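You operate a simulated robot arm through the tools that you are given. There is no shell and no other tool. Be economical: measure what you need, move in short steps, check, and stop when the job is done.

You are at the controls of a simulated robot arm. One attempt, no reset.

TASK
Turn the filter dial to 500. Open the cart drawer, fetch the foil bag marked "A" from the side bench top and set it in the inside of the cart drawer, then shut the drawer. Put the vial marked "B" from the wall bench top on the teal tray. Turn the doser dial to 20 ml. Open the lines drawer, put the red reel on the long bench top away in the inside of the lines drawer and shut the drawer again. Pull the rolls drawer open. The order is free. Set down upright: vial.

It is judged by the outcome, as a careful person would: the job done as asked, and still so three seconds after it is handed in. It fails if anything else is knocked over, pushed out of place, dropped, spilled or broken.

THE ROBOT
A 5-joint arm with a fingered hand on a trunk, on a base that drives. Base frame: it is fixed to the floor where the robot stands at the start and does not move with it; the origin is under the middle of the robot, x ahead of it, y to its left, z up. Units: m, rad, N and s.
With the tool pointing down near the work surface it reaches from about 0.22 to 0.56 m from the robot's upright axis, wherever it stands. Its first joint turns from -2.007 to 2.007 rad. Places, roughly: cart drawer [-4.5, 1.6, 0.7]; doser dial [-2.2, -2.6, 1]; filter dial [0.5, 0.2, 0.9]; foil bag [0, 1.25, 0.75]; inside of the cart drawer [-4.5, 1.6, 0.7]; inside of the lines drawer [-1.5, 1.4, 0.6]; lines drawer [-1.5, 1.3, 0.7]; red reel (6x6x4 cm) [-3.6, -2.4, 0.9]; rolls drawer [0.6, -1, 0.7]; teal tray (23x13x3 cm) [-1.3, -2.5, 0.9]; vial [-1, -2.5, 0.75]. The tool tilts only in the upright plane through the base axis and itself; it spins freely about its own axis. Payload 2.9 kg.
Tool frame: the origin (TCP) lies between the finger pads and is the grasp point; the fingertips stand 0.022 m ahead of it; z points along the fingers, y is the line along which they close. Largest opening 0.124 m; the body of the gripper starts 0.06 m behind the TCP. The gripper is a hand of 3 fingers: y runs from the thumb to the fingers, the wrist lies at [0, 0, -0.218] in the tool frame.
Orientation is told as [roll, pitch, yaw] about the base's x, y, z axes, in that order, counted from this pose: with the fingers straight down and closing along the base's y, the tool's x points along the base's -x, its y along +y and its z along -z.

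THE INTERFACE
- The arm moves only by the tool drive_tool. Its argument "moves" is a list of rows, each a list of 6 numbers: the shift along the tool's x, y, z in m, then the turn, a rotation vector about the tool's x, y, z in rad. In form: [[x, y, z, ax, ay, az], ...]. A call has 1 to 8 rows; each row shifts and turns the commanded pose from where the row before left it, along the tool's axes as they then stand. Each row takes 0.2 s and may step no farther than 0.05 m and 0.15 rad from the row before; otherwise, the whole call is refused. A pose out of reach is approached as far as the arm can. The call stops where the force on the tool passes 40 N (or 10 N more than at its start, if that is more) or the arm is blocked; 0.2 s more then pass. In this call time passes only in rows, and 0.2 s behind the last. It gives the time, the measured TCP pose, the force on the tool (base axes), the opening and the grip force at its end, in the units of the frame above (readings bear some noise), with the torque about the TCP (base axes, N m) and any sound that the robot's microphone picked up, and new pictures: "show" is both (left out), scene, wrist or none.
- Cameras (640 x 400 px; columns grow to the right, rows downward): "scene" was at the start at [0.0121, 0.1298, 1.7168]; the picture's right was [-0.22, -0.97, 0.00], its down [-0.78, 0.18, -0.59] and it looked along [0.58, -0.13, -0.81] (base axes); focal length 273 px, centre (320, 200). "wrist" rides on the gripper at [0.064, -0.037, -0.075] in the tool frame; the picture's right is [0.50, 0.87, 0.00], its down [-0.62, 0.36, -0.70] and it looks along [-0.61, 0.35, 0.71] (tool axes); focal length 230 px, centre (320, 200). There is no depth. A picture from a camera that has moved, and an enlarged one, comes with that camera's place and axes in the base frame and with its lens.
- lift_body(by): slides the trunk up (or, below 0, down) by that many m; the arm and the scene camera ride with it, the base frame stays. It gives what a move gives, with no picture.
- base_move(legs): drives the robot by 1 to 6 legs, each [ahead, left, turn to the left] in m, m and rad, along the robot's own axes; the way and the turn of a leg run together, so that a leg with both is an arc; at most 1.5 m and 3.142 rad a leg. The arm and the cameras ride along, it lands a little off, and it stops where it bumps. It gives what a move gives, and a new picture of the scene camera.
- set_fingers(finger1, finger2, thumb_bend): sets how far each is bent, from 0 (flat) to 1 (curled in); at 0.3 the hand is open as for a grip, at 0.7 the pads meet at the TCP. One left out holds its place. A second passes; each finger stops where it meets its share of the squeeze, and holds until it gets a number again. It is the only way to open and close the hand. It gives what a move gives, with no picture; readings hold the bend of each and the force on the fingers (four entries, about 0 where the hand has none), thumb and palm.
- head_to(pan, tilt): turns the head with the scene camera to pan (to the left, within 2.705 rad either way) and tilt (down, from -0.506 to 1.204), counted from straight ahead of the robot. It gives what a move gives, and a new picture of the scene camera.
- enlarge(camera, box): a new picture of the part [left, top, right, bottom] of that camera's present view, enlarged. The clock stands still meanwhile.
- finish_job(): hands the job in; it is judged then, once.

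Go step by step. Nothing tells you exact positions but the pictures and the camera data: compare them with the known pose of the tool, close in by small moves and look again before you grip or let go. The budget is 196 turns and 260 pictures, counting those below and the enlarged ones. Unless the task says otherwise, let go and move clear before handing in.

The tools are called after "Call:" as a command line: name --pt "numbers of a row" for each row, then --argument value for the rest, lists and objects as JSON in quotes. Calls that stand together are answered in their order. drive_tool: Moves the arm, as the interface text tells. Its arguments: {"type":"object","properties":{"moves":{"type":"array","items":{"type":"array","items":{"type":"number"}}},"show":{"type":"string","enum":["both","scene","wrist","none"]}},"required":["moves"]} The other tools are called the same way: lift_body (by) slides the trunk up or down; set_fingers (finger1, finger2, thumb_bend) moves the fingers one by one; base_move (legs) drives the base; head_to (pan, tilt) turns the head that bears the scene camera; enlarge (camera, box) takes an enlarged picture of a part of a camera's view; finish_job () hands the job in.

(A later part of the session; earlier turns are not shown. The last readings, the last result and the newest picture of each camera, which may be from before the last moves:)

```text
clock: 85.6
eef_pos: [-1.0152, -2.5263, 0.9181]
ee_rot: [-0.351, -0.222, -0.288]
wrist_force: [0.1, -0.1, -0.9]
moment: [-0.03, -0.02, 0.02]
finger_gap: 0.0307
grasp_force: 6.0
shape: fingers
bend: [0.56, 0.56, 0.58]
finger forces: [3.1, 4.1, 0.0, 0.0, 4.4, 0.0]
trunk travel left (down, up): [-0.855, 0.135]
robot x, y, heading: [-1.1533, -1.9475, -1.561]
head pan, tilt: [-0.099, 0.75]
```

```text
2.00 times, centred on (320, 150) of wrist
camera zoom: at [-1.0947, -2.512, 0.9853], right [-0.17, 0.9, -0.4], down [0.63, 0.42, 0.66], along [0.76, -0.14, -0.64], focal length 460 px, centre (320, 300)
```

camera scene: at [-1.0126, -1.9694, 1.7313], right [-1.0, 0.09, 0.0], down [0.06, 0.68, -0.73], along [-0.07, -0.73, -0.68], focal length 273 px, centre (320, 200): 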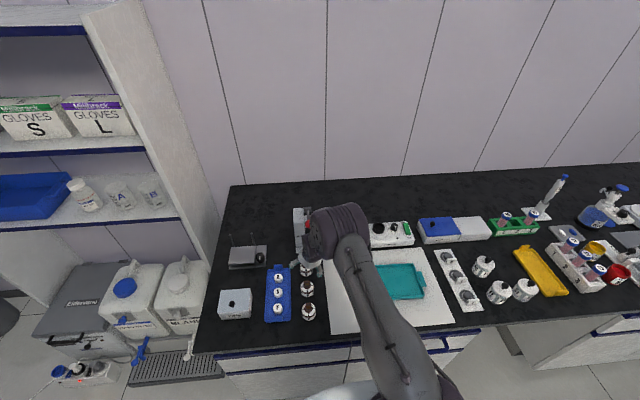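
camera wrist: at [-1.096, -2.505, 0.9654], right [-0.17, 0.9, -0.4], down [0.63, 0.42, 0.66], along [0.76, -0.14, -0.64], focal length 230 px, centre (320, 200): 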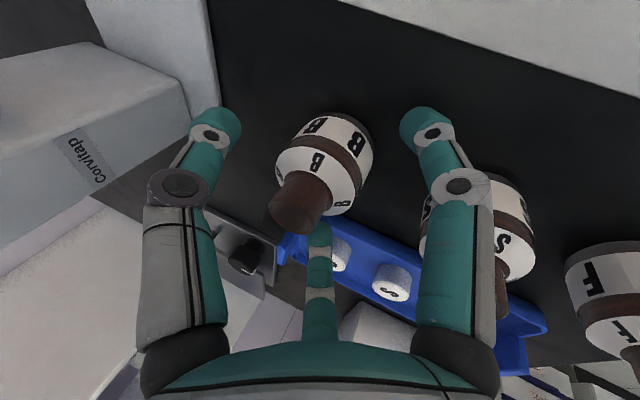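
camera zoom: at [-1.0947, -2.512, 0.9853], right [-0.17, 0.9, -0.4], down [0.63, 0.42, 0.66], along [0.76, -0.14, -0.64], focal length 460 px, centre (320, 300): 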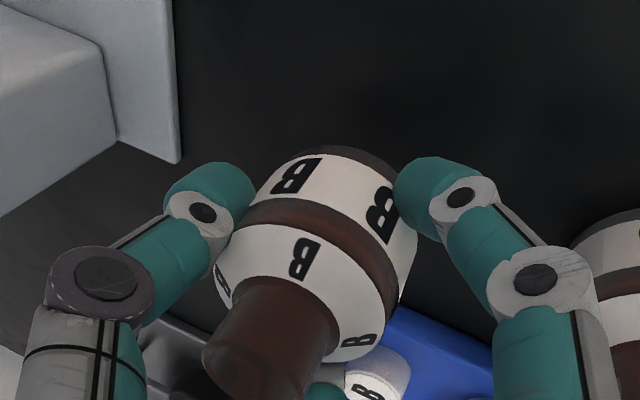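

The vial is held upright and still. I'll lift more, then back up and strafe the base to bring it over the tray.

Call:
lift_body --by 0.08

Call:
base_move --legs '[[-0.075, 0, 0], [0, -0.3, 0]]'

Call:
enlarge --camera "scene" --box '[225, 200, 405, 350]'

Call:
enlarge --camera "wrist" --box '[0, 0, 640, 400]'

```text
clock: 86.8
eef_pos: [-1.0163, -2.5268, 0.999]
ee_rot: [-0.353, -0.222, -0.287]
wrist_force: [-0.3, 0.5, -1.6]
moment: [0.0, 0.01, 0.01]
finger_gap: 0.0308
grasp_force: 5.5
shape: fingers
bend: [0.56, 0.56, 0.58]
finger forces: [3.1, 4.2, 0.0, 0.0, 4.4, 0.1]
trunk travel left (down, up): [-0.935, 0.055]
robot x, y, heading: [-1.1469, -1.9524, -1.563]
head pan, tilt: [-0.099, 0.75]
```

```text
clock: 89.4
eef_pos: [-1.3163, -2.4544, 0.9979]
ee_rot: [-0.351, -0.221, -0.29]
wrist_force: [0.8, 0.1, -1.9]
moment: [0.03, 0.02, 0.0]
finger_gap: 0.0306
grasp_force: 5.8
shape: fingers
bend: [0.56, 0.56, 0.59]
finger forces: [3.2, 4.1, 0.0, 0.0, 4.4, 0.0]
trunk travel left (down, up): [-0.935, 0.055]
robot x, y, heading: [-1.4507, -1.8768, -1.564]
head pan, tilt: [-0.099, 0.75]
camera scene: at [-1.3116, -1.8968, 1.8412], right [-1.0, 0.09, 0.0], down [0.06, 0.68, -0.73], along [-0.07, -0.73, -0.68], focal length 273 px, centre (320, 200)
```

scene: 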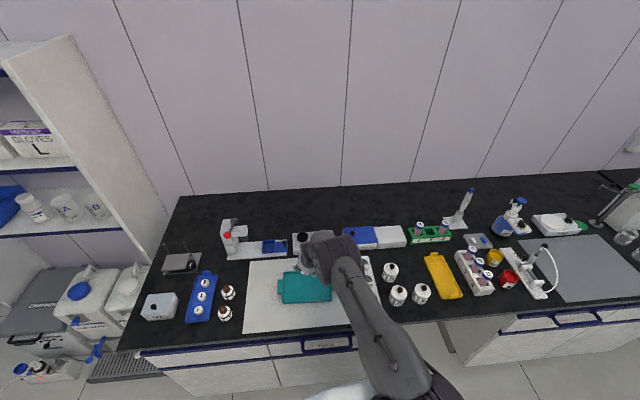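

```text
2.67 times, centred on (315, 275) of scene
camera zoom: at [-1.3116, -1.8968, 1.8412], right [-1.0, 0.09, 0.0], down [0.06, 0.68, -0.73], along [-0.07, -0.73, -0.68], focal length 727 px, centre (333, 0)
```

zoom: 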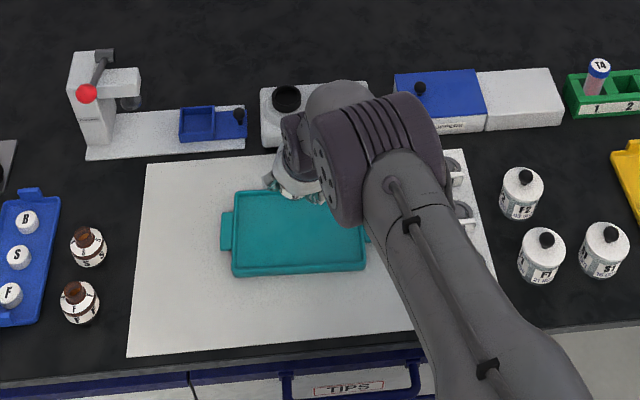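

```text
1.00 times, centred on (320, 200) of wrist (not enlarged: the box is as wide or as high as the picture)
camera zoom: at [-1.3956, -2.4388, 1.0653], right [-0.17, 0.9, -0.4], down [0.63, 0.41, 0.66], along [0.76, -0.14, -0.64], focal length 230 px, centre (320, 200)
```

zoom: 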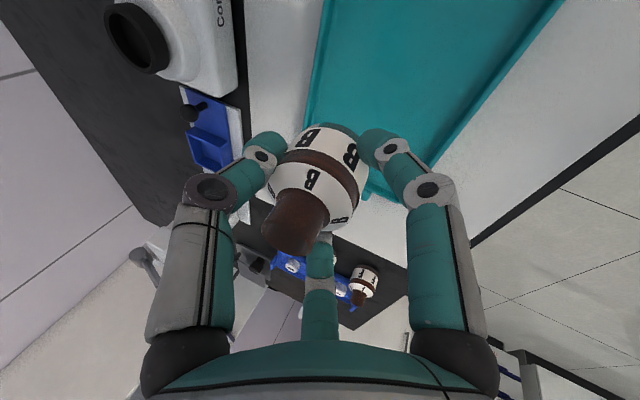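

The vial hovers over the tray's middle. I'll lower it slowly.

Call:
lift_body --by -0.085

Call:
enlarge --camera "wrist" --box '[160, 50, 480, 250]'

```text
clock: 90.6
eef_pos: [-1.318, -2.4531, 0.9142]
ee_rot: [-0.355, -0.222, -0.291]
wrist_force: [-0.3, -0.4, -1.5]
moment: [0.0, -0.02, 0.01]
finger_gap: 0.0308
grasp_force: 5.7
shape: fingers
bend: [0.56, 0.56, 0.59]
finger forces: [3.1, 4.1, 0.1, 0.0, 4.4, 0.0]
trunk travel left (down, up): [-0.85, 0.14]
robot x, y, heading: [-1.4487, -1.8734, -1.571]
head pan, tilt: [-0.099, 0.75]
```

```text
2.00 times, centred on (320, 150) of wrist
camera zoom: at [-1.3964, -2.4386, 0.9804], right [-0.17, 0.9, -0.4], down [0.63, 0.41, 0.66], along [0.76, -0.14, -0.64], focal length 460 px, centre (320, 300)
```

zoom: 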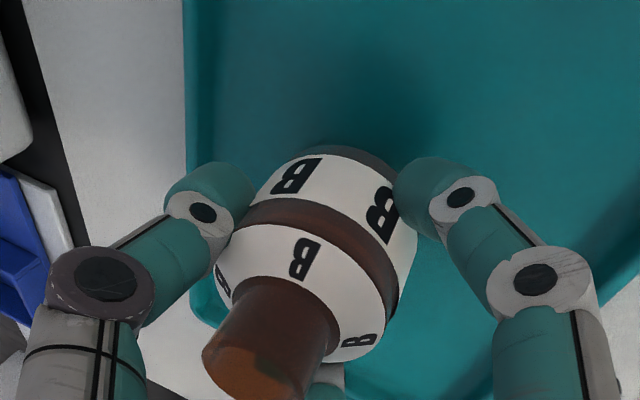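

The thumb side is near the tray's far wall, so I'll shift 2.5 cm towards me before lowering.

Call:
drive_tool --pt "0.009 0.009 -0.0055 0 0 0" --pt "0.009 0.009 -0.0055 0 0 0" --show "wrist"

Call:
lift_body --by -0.012

```text
clock: 91.2
eef_pos: [-1.3291, -2.4281, 0.913]
ee_rot: [-0.352, -0.216, -0.292]
wrist_force: [-0.5, 0.6, -2.1]
moment: [0.0, 0.02, 0.0]
finger_gap: 0.0307
grasp_force: 5.8
shape: fingers
bend: [0.56, 0.56, 0.59]
finger forces: [3.1, 4.1, 0.0, 0.0, 4.4, 0.0]
trunk travel left (down, up): [-0.85, 0.14]
robot x, y, heading: [-1.4475, -1.8746, -1.566]
head pan, tilt: [-0.099, 0.75]
camera wrist: at [-1.4077, -2.412, 0.9801], right [-0.17, 0.9, -0.4], down [0.63, 0.41, 0.66], along [0.76, -0.14, -0.64], focal length 230 px, centre (320, 200)
```

wrist: 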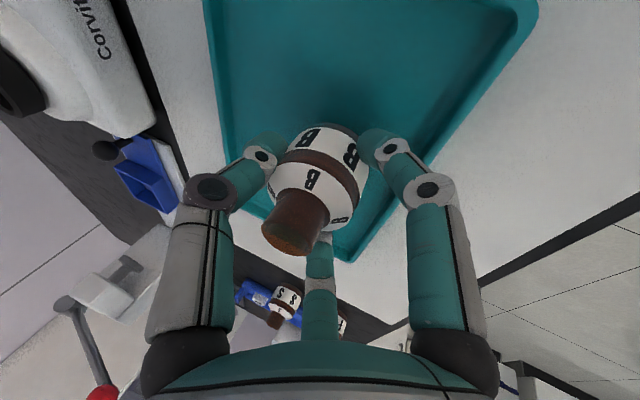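

```text
clock: 91.8
eef_pos: [-1.3298, -2.4287, 0.9024]
ee_rot: [-0.353, -0.221, -0.291]
wrist_force: [-0.2, -0.9, 1.3]
moment: [0.03, 0.02, -0.03]
finger_gap: 0.0308
grasp_force: 6.2
shape: fingers
bend: [0.56, 0.56, 0.58]
finger forces: [3.6, 4.4, 0.0, 0.0, 5.0, 0.1]
trunk travel left (down, up): [-0.838, 0.152]
robot x, y, heading: [-1.4491, -1.8764, -1.565]
head pan, tilt: [-0.099, 0.75]
```

First contact is felt. I'll settle 3 mm more, then open.

Call:
lift_body --by -0.003

Call:
set_fingers --finger1 0.48 --finger2 0.48 --thumb_bend 0.48

Call:
enlarge --camera "wrist" --box '[160, 50, 480, 250]'

```text
clock: 92.4
eef_pos: [-1.3294, -2.4278, 0.8994]
ee_rot: [-0.357, -0.219, -0.291]
wrist_force: [-0.5, -1.2, 10.1]
moment: [0.06, 0.03, 0.0]
finger_gap: 0.0307
grasp_force: 8.8
shape: fingers
bend: [0.57, 0.56, 0.58]
finger forces: [7.3, 4.8, 0.0, 0.1, 5.9, 0.0]
trunk travel left (down, up): [-0.835, 0.155]
robot x, y, heading: [-1.4456, -1.8751, -1.57]
head pan, tilt: [-0.099, 0.75]
```

```text
clock: 93.4
eef_pos: [-1.3281, -2.4281, 0.8982]
ee_rot: [-0.353, -0.219, -0.292]
wrist_force: [-0.2, -1.6, 8.6]
moment: [0.02, 0.07, 0.02]
finger_gap: 0.0438
grasp_force: 4.0
shape: fingers
bend: [0.55, 0.48, 0.48]
finger forces: [8.7, 0.1, 0.1, 0.0, 0.0, 0.1]
trunk travel left (down, up): [-0.835, 0.155]
robot x, y, heading: [-1.4488, -1.8759, -1.564]
head pan, tilt: [-0.099, 0.75]
```

```text
2.00 times, centred on (320, 150) of wrist
camera zoom: at [-1.4077, -2.4119, 0.9657], right [-0.17, 0.9, -0.4], down [0.63, 0.41, 0.66], along [0.76, -0.14, -0.64], focal length 460 px, centre (320, 300)
```

zoom: 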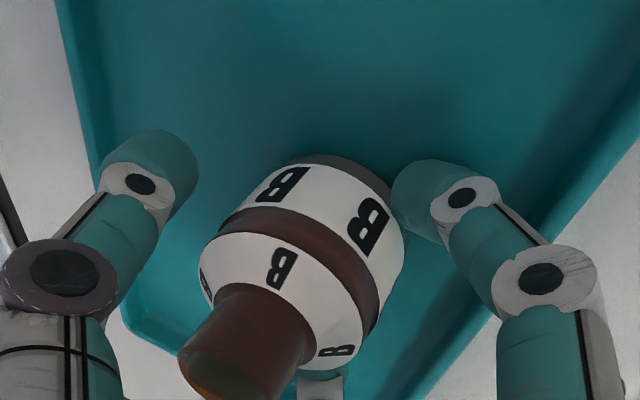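

Finger 1's tip rests on the tray floor; I'll raise a few millimetres to free it, keeping it open.

Call:
lift_body --by 0.006

Call:
set_fingers --finger1 0.45 --finger2 0.45 --thumb_bend 0.45

Call:
enlarge --camera "wrist" --box '[160, 50, 480, 250]'

```text
clock: 93.9
eef_pos: [-1.329, -2.4275, 0.9031]
ee_rot: [-0.353, -0.218, -0.292]
wrist_force: [1.4, -0.6, 1.9]
moment: [0.04, 0.07, 0.02]
finger_gap: 0.0525
grasp_force: 1.0
shape: fingers
bend: [0.5, 0.48, 0.48]
finger forces: [1.7, 0.0, 0.1, 0.1, 0.1, 0.1]
trunk travel left (down, up): [-0.841, 0.149]
robot x, y, heading: [-1.4495, -1.8764, -1.568]
head pan, tilt: [-0.099, 0.75]
```

```text
clock: 94.9
eef_pos: [-1.3281, -2.4279, 0.9046]
ee_rot: [-0.355, -0.217, -0.292]
wrist_force: [0.9, -0.5, 3.6]
moment: [0.04, 0.05, -0.02]
finger_gap: 0.0582
grasp_force: 1.4
shape: fingers
bend: [0.48, 0.45, 0.45]
finger forces: [3.2, 0.1, 0.0, 0.1, 0.0, 0.0]
trunk travel left (down, up): [-0.841, 0.149]
robot x, y, heading: [-1.4505, -1.8772, -1.567]
head pan, tilt: [-0.099, 0.75]
```

```text
2.00 times, centred on (320, 150) of wrist
camera zoom: at [-1.4075, -2.4121, 0.9713], right [-0.17, 0.9, -0.4], down [0.63, 0.41, 0.66], along [0.76, -0.14, -0.64], focal length 460 px, centre (320, 300)
```

zoom: 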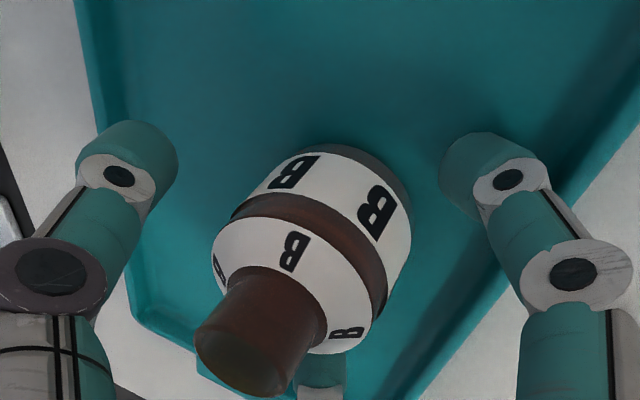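

The fingers are clear of the vial, which stands upright. I'll retreat along the tool axis.

Call:
drive_tool --pt "0 0 -0.03 0 0 0" --pt "0 0 -0.04 0 0 0" --pt "0 0 -0.045 0 0 0" --pt "0 0 -0.045 0 0 0" --pt "0 0 -0.045 0 0 0"

```text
clock: 96.1
eef_pos: [-1.3483, -2.347, 1.0923]
ee_rot: [-0.356, -0.221, -0.291]
wrist_force: [-0.3, 0.2, 0.2]
moment: [-0.03, 0.0, 0.0]
finger_gap: 0.0633
grasp_force: 0.0
shape: fingers
bend: [0.45, 0.45, 0.45]
finger forces: [0.0, 0.1, 0.0, 0.1, 0.1, 0.0]
trunk travel left (down, up): [-0.841, 0.149]
robot x, y, heading: [-1.4499, -1.8745, -1.568]
head pan, tilt: [-0.099, 0.75]
camera scene: at [-1.3132, -1.8941, 1.7474], right [-1.0, 0.1, 0.0], down [0.07, 0.68, -0.73], along [-0.07, -0.73, -0.68], focal length 273 px, centre (320, 200)
camera wrist: at [-1.4266, -2.3308, 1.159], right [-0.17, 0.9, -0.4], down [0.63, 0.41, 0.66], along [0.76, -0.14, -0.64], focal length 230 px, centre (320, 200)
```

scene: 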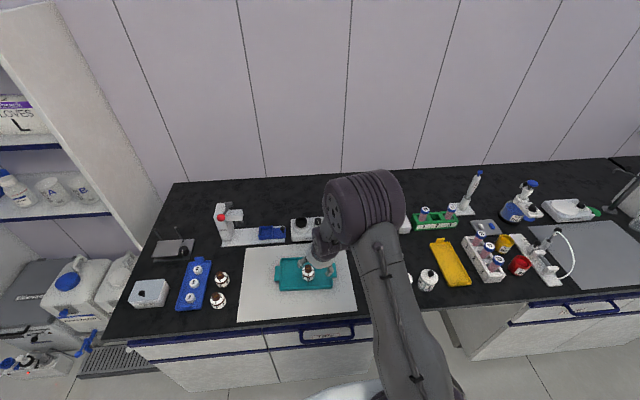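
wrist: 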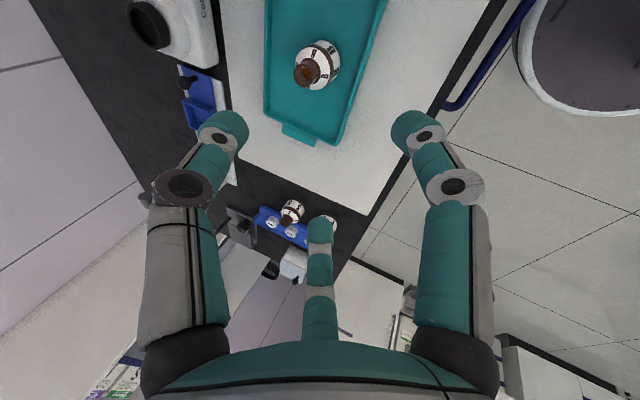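

The vial B is standing on the teal tray. Next is the doser dial; I'll back off and strafe right to look for it.

Call:
base_move --legs '[[-0.2, 0, 0], [0, -0.65, 0]]'

Call:
enlarge --camera "scene" --box '[240, 150, 500, 312]'

```text
clock: 100.9
eef_pos: [-1.9922, -2.1502, 1.0922]
ee_rot: [-0.353, -0.219, -0.295]
wrist_force: [0.0, 0.8, 0.3]
moment: [0.03, -0.01, 0.0]
finger_gap: 0.0635
grasp_force: 0.0
shape: fingers
bend: [0.45, 0.45, 0.45]
finger forces: [0.0, 0.0, 0.0, 0.1, 0.1, 0.0]
trunk travel left (down, up): [-0.841, 0.149]
robot x, y, heading: [-2.0939, -1.6781, -1.569]
head pan, tilt: [-0.099, 0.75]
camera scene: at [-1.9549, -1.6991, 1.7473], right [-1.0, 0.1, 0.0], down [0.07, 0.68, -0.73], along [-0.07, -0.73, -0.68], focal length 273 px, centre (320, 200)
```

scene: 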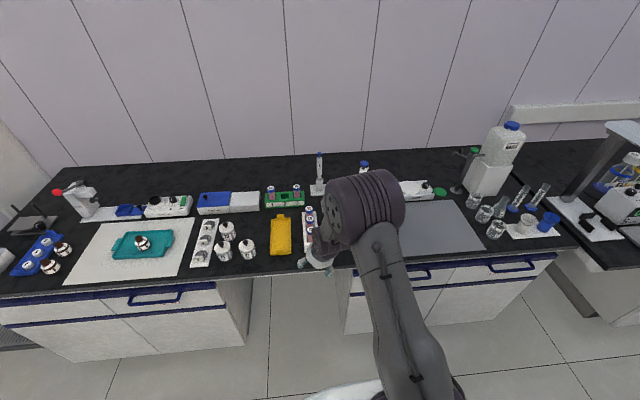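

```text
2.46 times, centred on (370, 231) of scene
camera zoom: at [-1.9549, -1.6991, 1.7473], right [-1.0, 0.1, 0.0], down [0.07, 0.68, -0.73], along [-0.07, -0.73, -0.68], focal length 671 px, centre (197, 124)
```

zoom: 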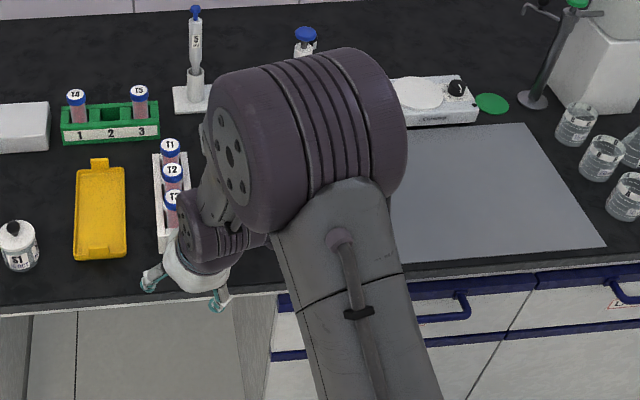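

Call:
base_move --legs '[[0, -0.35, 0]]'

Call:
enlarge --camera "scene" --box '[180, 150, 360, 262]'

```text
clock: 103.2
eef_pos: [-2.3432, -2.1509, 1.0912]
ee_rot: [-0.353, -0.219, -0.299]
wrist_force: [0.2, 0.4, 0.1]
moment: [-0.01, 0.02, -0.01]
finger_gap: 0.063
grasp_force: 0.1
shape: fingers
bend: [0.45, 0.45, 0.45]
finger forces: [0.0, 0.0, 0.0, 0.0, 0.0, 0.2]
trunk travel left (down, up): [-0.841, 0.149]
robot x, y, heading: [-2.4439, -1.6729, -1.577]
head pan, tilt: [-0.099, 0.75]
camera scene: at [-2.304, -1.6994, 1.7473], right [-0.99, 0.1, 0.0], down [0.07, 0.68, -0.73], along [-0.08, -0.73, -0.68], focal length 273 px, centre (320, 200)
```

scene: 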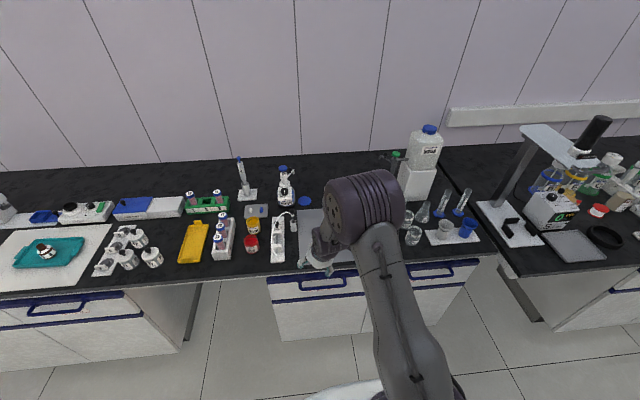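

```text
3.56 times, centred on (270, 206) of scene
camera zoom: at [-2.304, -1.6994, 1.7473], right [-0.99, 0.1, 0.0], down [0.07, 0.68, -0.73], along [-0.08, -0.73, -0.68], focal length 969 px, centre (498, 179)
```

zoom: 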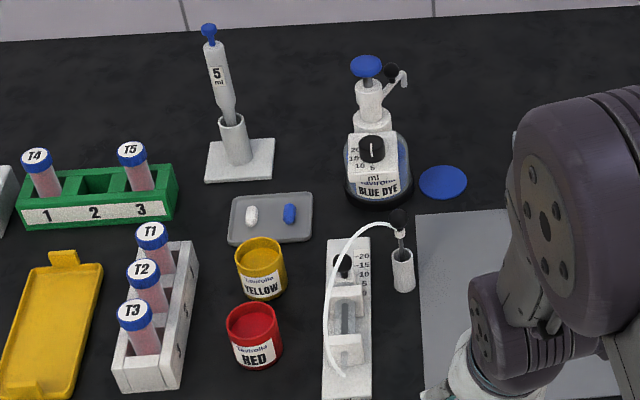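

The dispenser bottle "BLUE DYE" carries a black dial with ml marks. I'll take a closer look.

Call:
enlarge --camera "scene" --box '[265, 160, 310, 215]'

```text
7.27 times, centred on (288, 188) of scene
camera zoom: at [-2.304, -1.6994, 1.7473], right [-0.99, 0.1, 0.0], down [0.07, 0.68, -0.73], along [-0.08, -0.73, -0.68], focal length 1983 px, centre (556, 291)
```

zoom: 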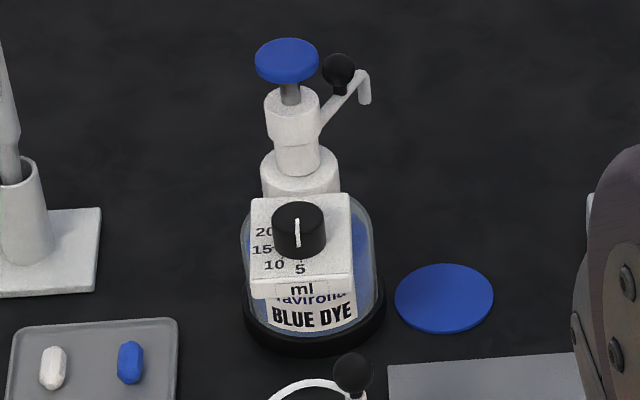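

The dial points to 5 (towards me); 20 lies clockwise, at its upper left. The pump tower stands right behind, so I need a precise close view. I'll raise, spin the camera to the near side, and drive closer.

Call:
lift_body --by 0.13

Call:
drive_tool --pt "0 0 0 0 0 0.15" --pt "0 0 0 0 0 0.15" --pt "0 0 0 0 0 0.15" --pt "0 0 0 0 0 0.15" --pt "0 0 0 0 0 0.15" --pt "0 0 0 0 0 0.15" --pt "0 0 0 0 0 0.15" --pt "0 0 0 0 0 0.15" --show "none"

Call:
base_move --legs '[[0.3, 0.1, 0]]'

Call:
enlarge --camera "wrist" --box '[0, 0, 640, 400]'

```text
clock: 104.7
eef_pos: [-2.3415, -2.1509, 1.2214]
ee_rot: [-0.352, -0.221, -0.297]
wrist_force: [-0.2, -0.3, 0.0]
moment: [0.01, -0.01, 0.0]
finger_gap: 0.0633
grasp_force: 0.1
shape: fingers
bend: [0.45, 0.45, 0.45]
finger forces: [0.0, 0.0, 0.0, 0.0, 0.1, 0.0]
trunk travel left (down, up): [-0.971, 0.019]
robot x, y, heading: [-2.4403, -1.6792, -1.569]
head pan, tilt: [-0.099, 0.75]
```

```text
clock: 106.5
eef_pos: [-2.3418, -2.1505, 1.2212]
ee_rot: [0.09, -0.406, -1.557]
wrist_force: [-0.4, 0.6, 0.6]
moment: [-0.01, 0.02, 0.01]
finger_gap: 0.0633
grasp_force: 0.0
shape: fingers
bend: [0.45, 0.45, 0.45]
finger forces: [0.0, 0.0, 0.1, 0.0, 0.0, 0.1]
trunk travel left (down, up): [-0.971, 0.019]
robot x, y, heading: [-2.4417, -1.6781, -1.574]
head pan, tilt: [-0.099, 0.75]
```

```text
clock: 108.7
eef_pos: [-2.2388, -2.4493, 1.2211]
ee_rot: [0.088, -0.406, -1.551]
wrist_force: [0.3, -0.4, -1.2]
moment: [0.01, 0.02, 0.01]
finger_gap: 0.0628
grasp_force: 0.1
shape: fingers
bend: [0.45, 0.45, 0.45]
finger forces: [0.0, 0.0, 0.1, 0.0, 0.1, 0.0]
trunk travel left (down, up): [-0.971, 0.019]
robot x, y, heading: [-2.3387, -1.9776, -1.566]
head pan, tilt: [-0.099, 0.75]
camera scene: at [-2.2031, -1.9977, 1.8774], right [-1.0, 0.1, 0.0], down [0.07, 0.68, -0.73], along [-0.07, -0.73, -0.68], focal length 273 px, centre (320, 200)
```

scene: 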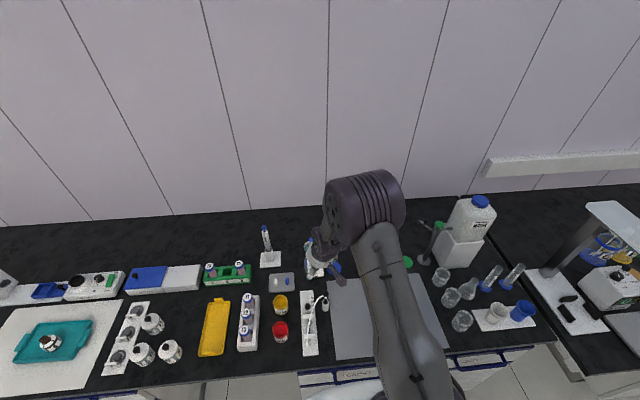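

```text
1.00 times, centred on (320, 200) of wrist (not enlarged: the box is as wide or as high as the picture)
camera zoom: at [-2.2833, -2.3631, 1.2617], right [0.85, 0.51, -0.13], down [0.3, -0.27, 0.91], along [0.43, -0.82, -0.38], focal length 230 px, centre (320, 200)
```

zoom: 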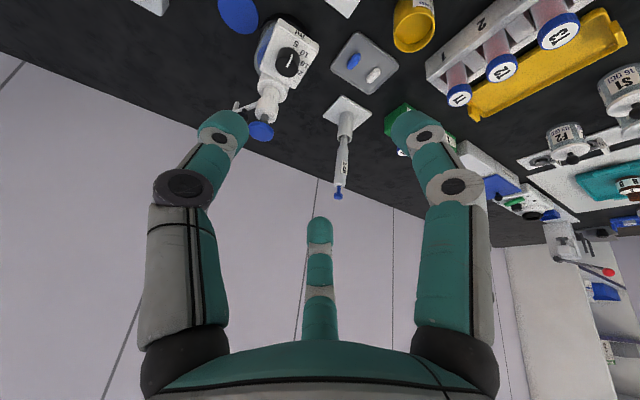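

Call:
enlarge --camera "wrist" --box '[230, 0, 350, 150]'

Call:
enlarge --camera "scene" --box '[285, 220, 345, 300]'

```text
2.67 times, centred on (290, 75) of wrist
camera zoom: at [-2.2833, -2.3631, 1.2617], right [0.85, 0.51, -0.13], down [0.3, -0.27, 0.91], along [0.43, -0.82, -0.38], focal length 614 px, centre (400, 533)
```

zoom: 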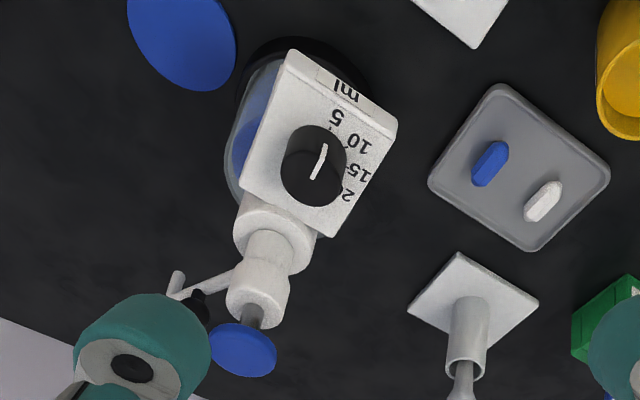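

```text
5.00 times, centred on (315, 260) of scene
camera zoom: at [-2.2031, -1.9977, 1.8774], right [-1.0, 0.1, 0.0], down [0.07, 0.68, -0.73], along [-0.07, -0.73, -0.68], focal length 1363 px, centre (345, -100)
```

zoom: 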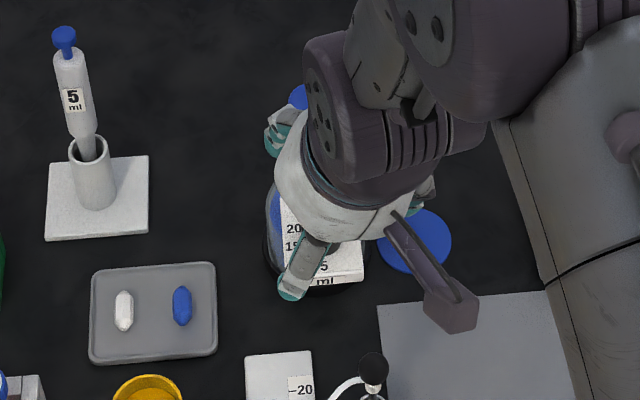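

I estimate the knob top near (-2.249, -2.565, 1.008), with its face slightly sloped. I'll line up the tool axis with it and go closer for a better measurement.

Call:
drive_tool --pt "-0.011 -0.017 0.035 0 0 0" --pt "-0.011 -0.017 0.035 0 0 0" --show "wrist"

Call:
enlarge --camera "wrist" --box '[240, 40, 400, 160]'

```text
clock: 109.2
eef_pos: [-2.2527, -2.4978, 1.1618]
ee_rot: [0.067, -0.407, -1.553]
wrist_force: [0.5, 0.2, -0.1]
moment: [0.0, -0.01, 0.03]
finger_gap: 0.0632
grasp_force: 0.0
shape: fingers
bend: [0.45, 0.45, 0.45]
finger forces: [0.0, 0.1, 0.0, 0.0, 0.1, 0.1]
out of reach, approached as far as the arm can: row 1, 2
trunk travel left (down, up): [-0.971, 0.019]
robot x, y, heading: [-2.3399, -1.9788, -1.571]
head pan, tilt: [-0.099, 0.75]
camera wrist: at [-2.2956, -2.4109, 1.2024], right [0.85, 0.5, -0.15], down [0.31, -0.27, 0.91], along [0.41, -0.82, -0.39], focal length 230 px, centre (320, 200)
```

wrist: 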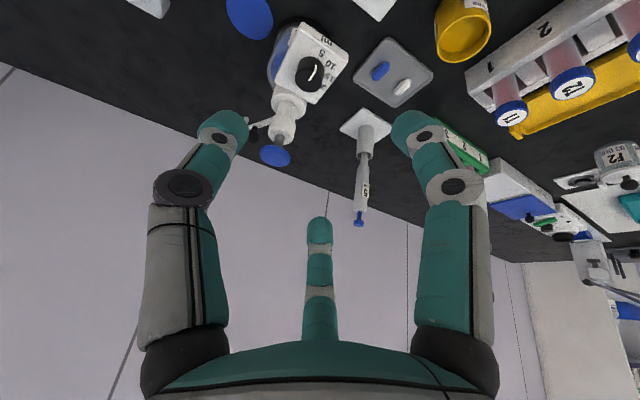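

```text
3.33 times, centred on (320, 100) of wrist
camera zoom: at [-2.2956, -2.4109, 1.2024], right [0.85, 0.5, -0.15], down [0.31, -0.27, 0.91], along [0.41, -0.82, -0.39], focal length 767 px, centre (320, 533)
```

zoom: 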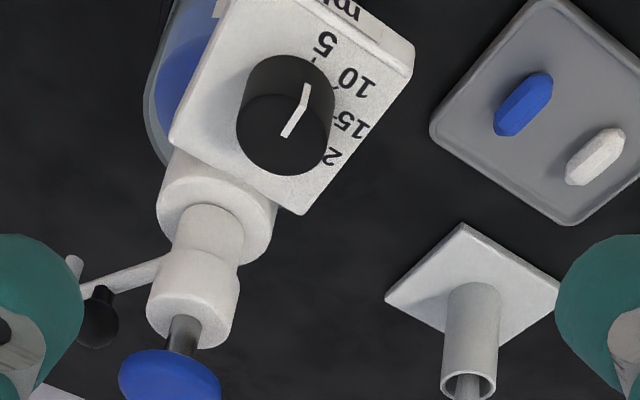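

I need a wider baseline to fix the knob's height. I'll shift the hand 10 cm to the right and look again.

Call:
drive_tool --pt "0 -0.049 0 0 0 0" --pt "0 -0.049 0 0 0 0" --pt "0 -0.03 0 0 0 0" --show "wrist"

Call:
enlarge --camera "wrist" --box '[300, 40, 460, 160]'

Call:
enlarge --camera "scene" --box '[285, 220, 345, 300]'

```text
clock: 110.0
eef_pos: [-2.3232, -2.5011, 1.1558]
ee_rot: [0.006, -0.409, -1.551]
wrist_force: [0.5, -0.3, 0.3]
moment: [0.0, -0.02, 0.03]
finger_gap: 0.0632
grasp_force: 0.0
shape: fingers
bend: [0.45, 0.45, 0.45]
finger forces: [0.1, 0.1, 0.0, 0.0, 0.1, 0.1]
out of reach, approached as far as the arm can: row 1, 2, 3
trunk travel left (down, up): [-0.971, 0.019]
robot x, y, heading: [-2.3377, -1.9796, -1.57]
head pan, tilt: [-0.099, 0.75]
camera wrist: at [-2.3619, -2.4127, 1.1978], right [0.86, 0.48, -0.19], down [0.36, -0.28, 0.89], along [0.37, -0.83, -0.41], focal length 230 px, centre (320, 200)
```

wrist: 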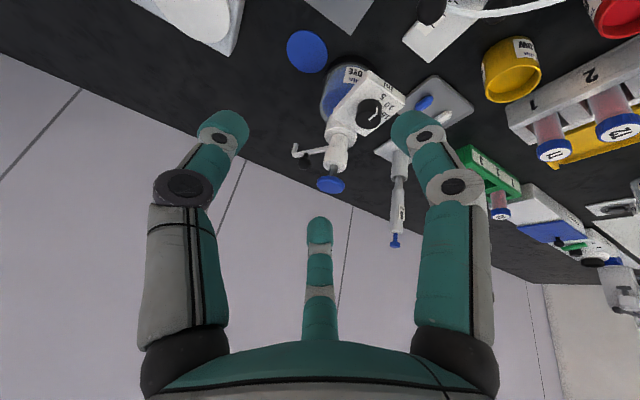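

```text
3.33 times, centred on (380, 100) of wrist
camera zoom: at [-2.3619, -2.4127, 1.1978], right [0.86, 0.48, -0.19], down [0.36, -0.28, 0.89], along [0.37, -0.83, -0.41], focal length 767 px, centre (120, 533)
```

zoom: 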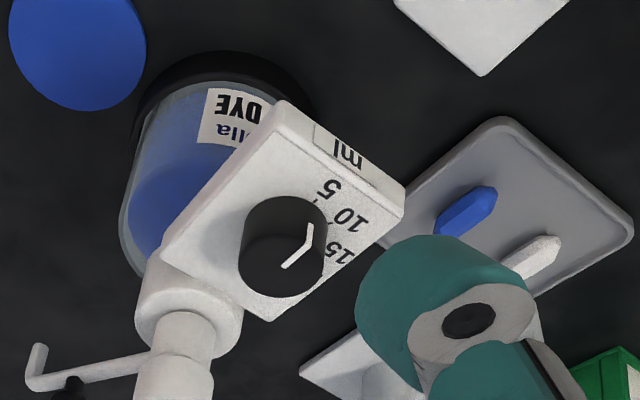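

```text
5.00 times, centred on (315, 260) of scene
camera zoom: at [-2.2033, -1.9991, 1.8774], right [-1.0, 0.1, 0.0], down [0.07, 0.68, -0.73], along [-0.07, -0.73, -0.68], focal length 1363 px, centre (345, -100)
```

zoom: 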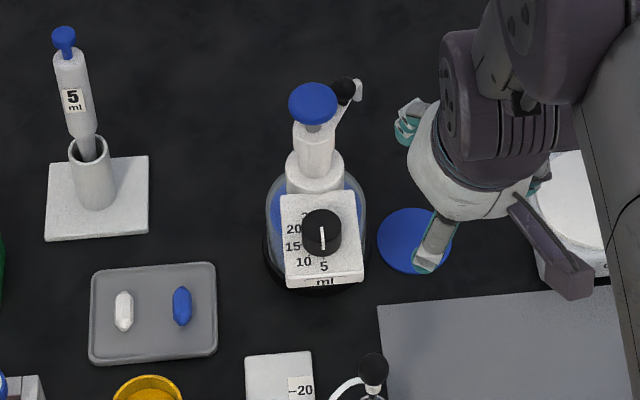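

The knob top is now fixed at about (-2.242, -2.592, 0.984), with an almost horizontal face and the pump tower close behind. I'll move the base slightly closer, then set the tool to a ~15° tilt with the thumb clear of the tower.

Call:
base_move --legs '[[0.05, 0.04, 0]]'

Call:
drive_tool --pt "0 0 -0.03 0 0 -0.14" --pt "0 0 0 0 0 -0.14" --pt "0 0 0 0 0 -0.14" --pt "0 0 0 0 0 -0.14" --pt "0 0 0 0 0 -0.14" --pt "0 0 0 0 0 -0.14" --pt "0 0 0 0 0 -0.1" --show "none"

```text
clock: 111.0
eef_pos: [-2.2856, -2.5478, 1.1562]
ee_rot: [0.008, -0.41, -1.551]
wrist_force: [0.5, 0.1, -0.1]
moment: [-0.03, -0.02, 0.01]
finger_gap: 0.0628
grasp_force: 0.1
shape: fingers
bend: [0.45, 0.45, 0.45]
finger forces: [0.0, 0.1, 0.0, 0.0, 0.0, 0.0]
trunk travel left (down, up): [-0.971, 0.019]
robot x, y, heading: [-2.3015, -2.0268, -1.567]
head pan, tilt: [-0.099, 0.75]
camera scene: at [-2.1649, -2.0448, 1.8777], right [-1.0, 0.1, 0.0], down [0.07, 0.68, -0.73], along [-0.07, -0.73, -0.68], focal length 273 px, centre (320, 200)
```

scene: 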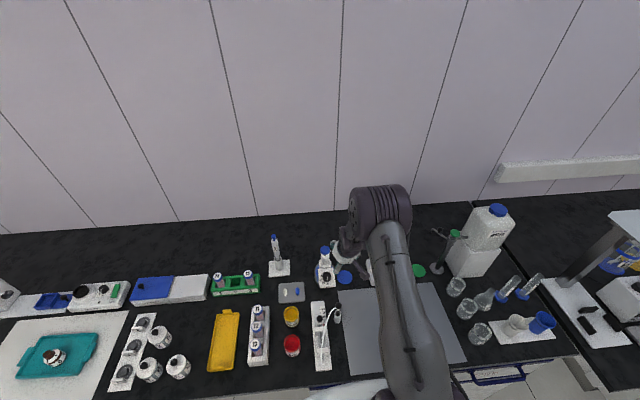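

```text
clock: 112.6
eef_pos: [-2.282, -2.5383, 1.182]
ee_rot: [-0.334, -0.241, -0.565]
wrist_force: [-0.6, 0.1, 1.3]
moment: [0.01, 0.0, -0.02]
finger_gap: 0.0632
grasp_force: 0.1
shape: fingers
bend: [0.45, 0.45, 0.45]
finger forces: [0.0, 0.0, 0.1, 0.1, 0.0, 0.1]
trunk travel left (down, up): [-0.971, 0.019]
robot x, y, heading: [-2.2987, -2.029, -1.567]
head pan, tilt: [-0.099, 0.75]
```

Call:
drive_tool --pt "-0.0072 0.0104 0.0416 -0.0056 -0.0074 -0.0214" --pt "-0.0072 0.0104 0.0416 -0.0056 -0.0074 -0.0214" --pt "-0.0072 0.0104 0.0416 -0.0056 -0.0074 -0.0214" --pt "0 0 0 -0.118 0.09 0" --pt "0 0 0 0 0 0.13" --show "wrist"

Call:
enlarge --camera "scene" --box '[290, 220, 370, 310]'

```text
clock: 113.8
eef_pos: [-2.2463, -2.5747, 1.0623]
ee_rot: [-0.188, -0.181, -0.653]
wrist_force: [-0.2, 0.2, 0.2]
moment: [0.0, -0.03, 0.02]
finger_gap: 0.0633
grasp_force: 0.0
shape: fingers
bend: [0.45, 0.45, 0.45]
finger forces: [0.0, 0.0, 0.0, 0.0, 0.0, 0.1]
trunk travel left (down, up): [-0.971, 0.019]
robot x, y, heading: [-2.3005, -2.032, -1.574]
head pan, tilt: [-0.099, 0.75]
camera wrist: at [-2.3192, -2.5445, 1.13], right [0.15, 0.96, -0.25], down [0.68, 0.08, 0.72], along [0.71, -0.28, -0.64], focal length 230 px, centre (320, 200)
```

wrist: 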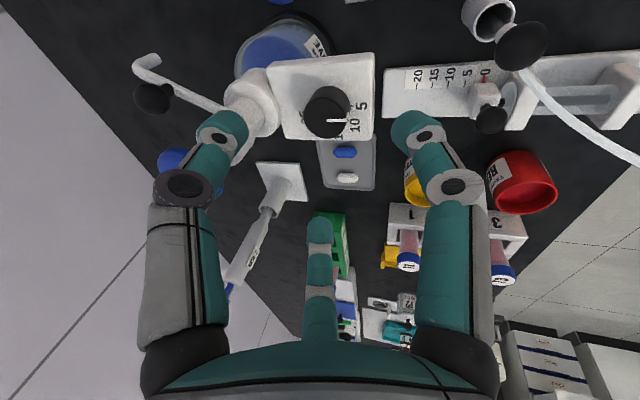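

```text
4.44 times, centred on (330, 265) of scene
camera zoom: at [-2.1618, -2.0485, 1.8774], right [-1.0, 0.1, 0.0], down [0.07, 0.68, -0.73], along [-0.07, -0.73, -0.68], focal length 1212 px, centre (276, -89)
```

zoom: 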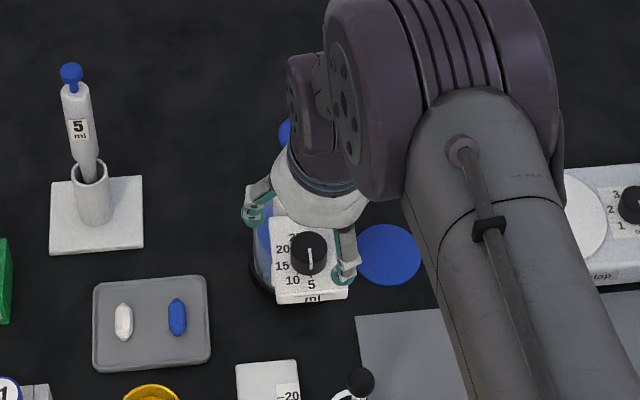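

Alignment is good. I'll narrow the fingers and go down around the knob.

Call:
set_fingers --finger1 0.5 --finger2 0.5 --thumb_bend 0.5

Call:
drive_tool --pt "-0.0012 0.0025 0.02 0 0 0" --pt "0 0 0.02 0 0 0" --pt "0 0 0.015 0 0 0" --show "wrist"

Call:
enlarge --camera "scene" --box '[290, 220, 370, 310]'

```text
clock: 114.8
eef_pos: [-2.246, -2.5747, 1.063]
ee_rot: [-0.186, -0.181, -0.653]
wrist_force: [-0.6, -0.2, 0.3]
moment: [-0.01, 0.02, 0.01]
finger_gap: 0.0501
grasp_force: 0.0
shape: fingers
bend: [0.5, 0.5, 0.5]
finger forces: [0.0, 0.0, 0.0, 0.1, 0.0, 0.0]
trunk travel left (down, up): [-0.971, 0.019]
robot x, y, heading: [-2.3004, -2.0293, -1.565]
head pan, tilt: [-0.099, 0.75]
```

```text
clock: 115.6
eef_pos: [-2.2409, -2.5875, 1.0105]
ee_rot: [-0.187, -0.184, -0.653]
wrist_force: [-0.6, 0.2, 0.1]
moment: [-0.02, -0.02, -0.02]
finger_gap: 0.0501
grasp_force: 0.1
shape: fingers
bend: [0.5, 0.5, 0.5]
finger forces: [0.0, 0.0, 0.1, 0.0, 0.0, 0.0]
trunk travel left (down, up): [-0.971, 0.019]
robot x, y, heading: [-2.3032, -2.0266, -1.571]
head pan, tilt: [-0.099, 0.75]
camera wrist: at [-2.3151, -2.5588, 1.0782], right [0.15, 0.96, -0.25], down [0.68, 0.08, 0.73], along [0.71, -0.28, -0.64], focal length 230 px, centre (320, 200)
```

wrist: 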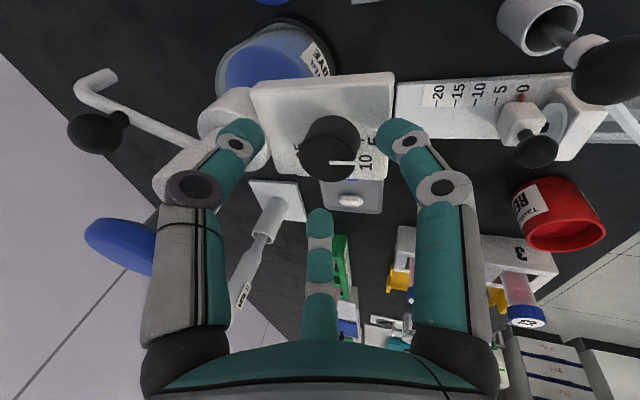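

```text
4.44 times, centred on (330, 265) of scene
camera zoom: at [-2.1617, -2.049, 1.8774], right [-1.0, 0.1, 0.0], down [0.07, 0.68, -0.73], along [-0.07, -0.73, -0.68], focal length 1212 px, centre (276, -89)
```

zoom: 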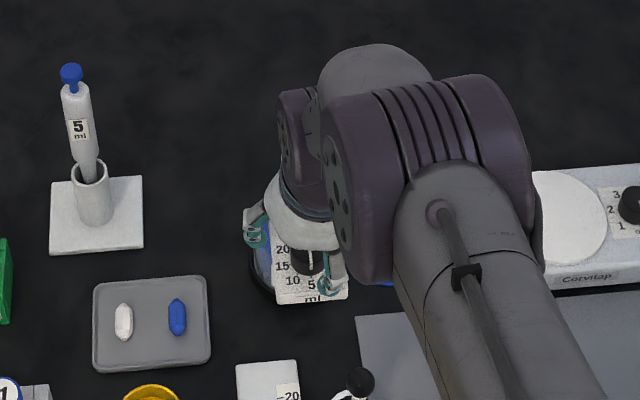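

Call:
drive_tool --pt "0 0 0.008 0 0 0" --pt "0 0 0.005 0 0 0" --show "none"

Call:
set_fingers --finger1 0.6 --finger2 0.6 --thumb_bend 0.6

Call:
enlarge --camera "wrist" --box '[160, 50, 480, 250]'

```text
clock: 116.2
eef_pos: [-2.2419, -2.5867, 1.0013]
ee_rot: [-0.19, -0.187, -0.653]
wrist_force: [-2.6, 7.2, 29.5]
moment: [1.02, 0.47, -0.01]
finger_gap: 0.0482
grasp_force: 15.1
shape: fingers
bend: [0.48, 0.5, 0.5]
finger forces: [30.0, 0.0, 0.0, 0.0, 0.0, 0.1]
trunk travel left (down, up): [-0.971, 0.019]
robot x, y, heading: [-2.2966, -2.0273, -1.575]
head pan, tilt: [-0.099, 0.75]
```

```text
clock: 117.2
eef_pos: [-2.2419, -2.5861, 1.0004]
ee_rot: [-0.19, -0.188, -0.652]
wrist_force: [-9.6, 12.3, 32.0]
moment: [1.25, 0.73, 0.09]
finger_gap: 0.0346
grasp_force: 17.5
shape: fingers
bend: [0.49, 0.6, 0.6]
finger forces: [33.8, 0.1, 0.0, 0.0, 0.8, 0.0]
trunk travel left (down, up): [-0.971, 0.019]
robot x, y, heading: [-2.2968, -2.0261, -1.572]
head pan, tilt: [-0.099, 0.75]
```

```text
2.00 times, centred on (320, 150) of wrist
camera zoom: at [-2.3165, -2.5557, 1.0682], right [0.15, 0.96, -0.25], down [0.68, 0.09, 0.73], along [0.72, -0.28, -0.64], focal length 460 px, centre (320, 300)
```

zoom: 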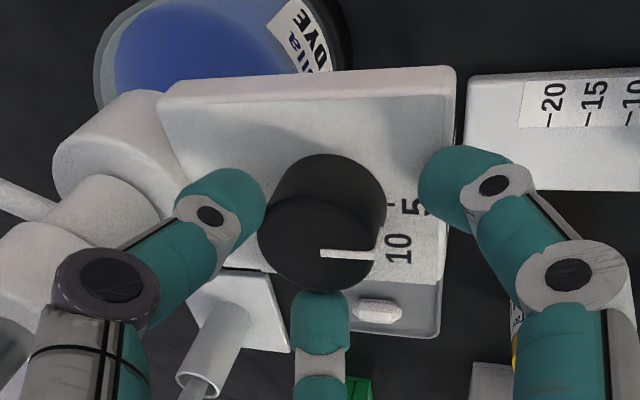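

Finger 1 presses on the plate. I'll rise 6 mm and close again.

Call:
drive_tool --pt "0 0 -0.007 0 0 0" --show "none"

Call:
set_fingers --finger1 0.66 --finger2 0.66 --thumb_bend 0.66

Call:
enlarge --camera "wrist" --box '[160, 50, 480, 250]'

```text
clock: 117.6
eef_pos: [-2.2399, -2.5903, 1.0018]
ee_rot: [-0.183, -0.179, -0.653]
wrist_force: [-0.7, 2.4, -0.3]
moment: [0.04, 0.04, 0.0]
finger_gap: 0.0272
grasp_force: 0.6
shape: fingers
bend: [0.57, 0.6, 0.6]
finger forces: [2.2, 0.1, 0.1, 0.0, 0.0, 0.0]
trunk travel left (down, up): [-0.971, 0.019]
robot x, y, heading: [-2.2998, -2.027, -1.568]
head pan, tilt: [-0.099, 0.75]
```

```text
clock: 118.6
eef_pos: [-2.2409, -2.5886, 1.0047]
ee_rot: [-0.186, -0.183, -0.653]
wrist_force: [-0.2, 0.7, 1.1]
moment: [0.02, 0.02, -0.04]
finger_gap: 0.0216
grasp_force: 4.6
shape: fingers
bend: [0.59, 0.64, 0.63]
finger forces: [5.1, 1.4, 0.1, 0.0, 3.6, 0.1]
trunk travel left (down, up): [-0.971, 0.019]
robot x, y, heading: [-2.2993, -2.0273, -1.567]
head pan, tilt: [-0.099, 0.75]
```

```text
2.00 times, centred on (320, 150) of wrist
camera zoom: at [-2.3144, -2.5591, 1.0724], right [0.15, 0.96, -0.25], down [0.68, 0.08, 0.73], along [0.71, -0.28, -0.64], focal length 460 px, centre (320, 300)
```

zoom: 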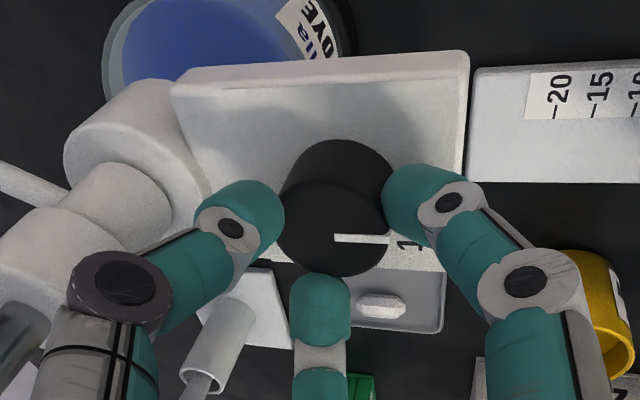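

All three fingers hold the knob. I'll turn clockwise by about 48°.

Call:
set_fingers --finger1 0.7 --finger2 0.7 --thumb_bend 0.7

Call:
drive_tool --pt "0 0 0 0 0 0.14" --pt "0 0 0 0 0 0.14" --pt "0 0 0 0 0 0.14" --pt "0 0 0 0 0 0.14" --pt "0 0 0 0 0 0.14" --pt "0 0 0 0 0 0.14" --show "none"

Call:
enlarge --camera "wrist" --box '[160, 50, 480, 250]'

```text
clock: 119.6
eef_pos: [-2.2406, -2.589, 1.0043]
ee_rot: [-0.187, -0.182, -0.653]
wrist_force: [0.7, 1.2, 4.2]
moment: [-0.07, 0.02, 0.01]
finger_gap: 0.0176
grasp_force: 9.1
shape: fingers
bend: [0.59, 0.65, 0.67]
finger forces: [7.3, 2.9, 0.1, 0.0, 7.7, 0.1]
trunk travel left (down, up): [-0.971, 0.019]
robot x, y, heading: [-2.2976, -2.0271, -1.57]
head pan, tilt: [-0.099, 0.75]
```

```text
clock: 121.0
eef_pos: [-2.2424, -2.589, 1.0064]
ee_rot: [0.016, -0.265, -1.514]
wrist_force: [-8.2, -7.3, 30.7]
moment: [-0.37, 0.66, -0.05]
finger_gap: 0.0164
grasp_force: 24.3
shape: fingers
bend: [0.61, 0.66, 0.7]
finger forces: [5.2, 3.5, 0.0, 0.0, 39.5, 0.0]
trunk travel left (down, up): [-0.971, 0.019]
robot x, y, heading: [-2.3002, -2.0273, -1.571]
head pan, tilt: [-0.099, 0.75]
```

```text
2.00 times, centred on (320, 150) of wrist
camera zoom: at [-2.2844, -2.5089, 1.0617], right [0.84, 0.53, -0.12], down [0.37, -0.39, 0.84], along [0.41, -0.75, -0.52], focal length 460 px, centre (320, 300)
```

zoom: 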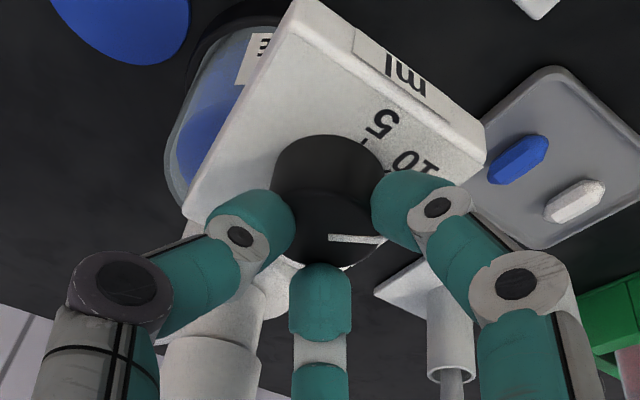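

The knob followed. I'll release, lift a little, rewind the spin and regrip.

Call:
set_fingers --finger1 0.48 --finger2 0.48 --thumb_bend 0.48

Call:
drive_tool --pt "0 0 -0.025 0 0 0" --pt "0 0 0 0 0 -0.14" --pt "0 0 0 0 0 -0.14" --pt "0 0 0 0 0 -0.14" --pt "0 0 0 0 0 -0.14" --pt "0 0 0 0 0 -0.14" --pt "0 0 0 0 0 -0.14" --show "wrist"

Call:
enlarge --camera "scene" --box '[290, 220, 370, 310]'

```text
clock: 122.0
eef_pos: [-2.2407, -2.5859, 1.0066]
ee_rot: [0.015, -0.264, -1.511]
wrist_force: [6.1, -0.5, 33.2]
moment: [-0.22, 0.56, 0.01]
finger_gap: 0.038
grasp_force: 17.0
shape: fingers
bend: [0.48, 0.48, 0.56]
finger forces: [0.0, 0.0, 0.1, 0.1, 34.2, 0.0]
trunk travel left (down, up): [-0.971, 0.019]
robot x, y, heading: [-2.3019, -2.025, -1.569]
head pan, tilt: [-0.099, 0.75]
```

```text
clock: 123.6
eef_pos: [-2.2426, -2.5835, 1.0283]
ee_rot: [-0.188, -0.182, -0.65]
wrist_force: [-0.5, 0.0, -0.1]
moment: [0.01, -0.02, 0.0]
finger_gap: 0.0547
grasp_force: 0.0
shape: fingers
bend: [0.48, 0.48, 0.48]
finger forces: [0.0, 0.1, 0.1, 0.1, 0.0, 0.1]
trunk travel left (down, up): [-0.971, 0.019]
robot x, y, heading: [-2.2992, -2.0284, -1.571]
head pan, tilt: [-0.099, 0.75]
camera wrist: at [-2.3154, -2.5536, 1.0956], right [0.15, 0.96, -0.25], down [0.68, 0.08, 0.72], along [0.71, -0.28, -0.64], focal length 230 px, centre (320, 200)
```

wrist: 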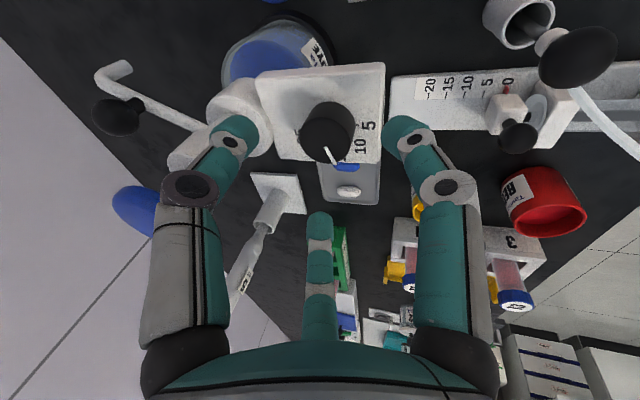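

```text
4.44 times, centred on (330, 265) of scene
camera zoom: at [-2.1616, -2.0489, 1.8773], right [-1.0, 0.1, 0.0], down [0.07, 0.68, -0.73], along [-0.07, -0.73, -0.68], focal length 1212 px, centre (276, -89)
```

zoom: 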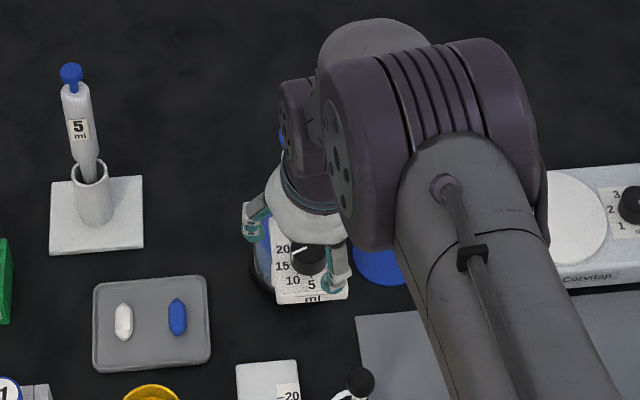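

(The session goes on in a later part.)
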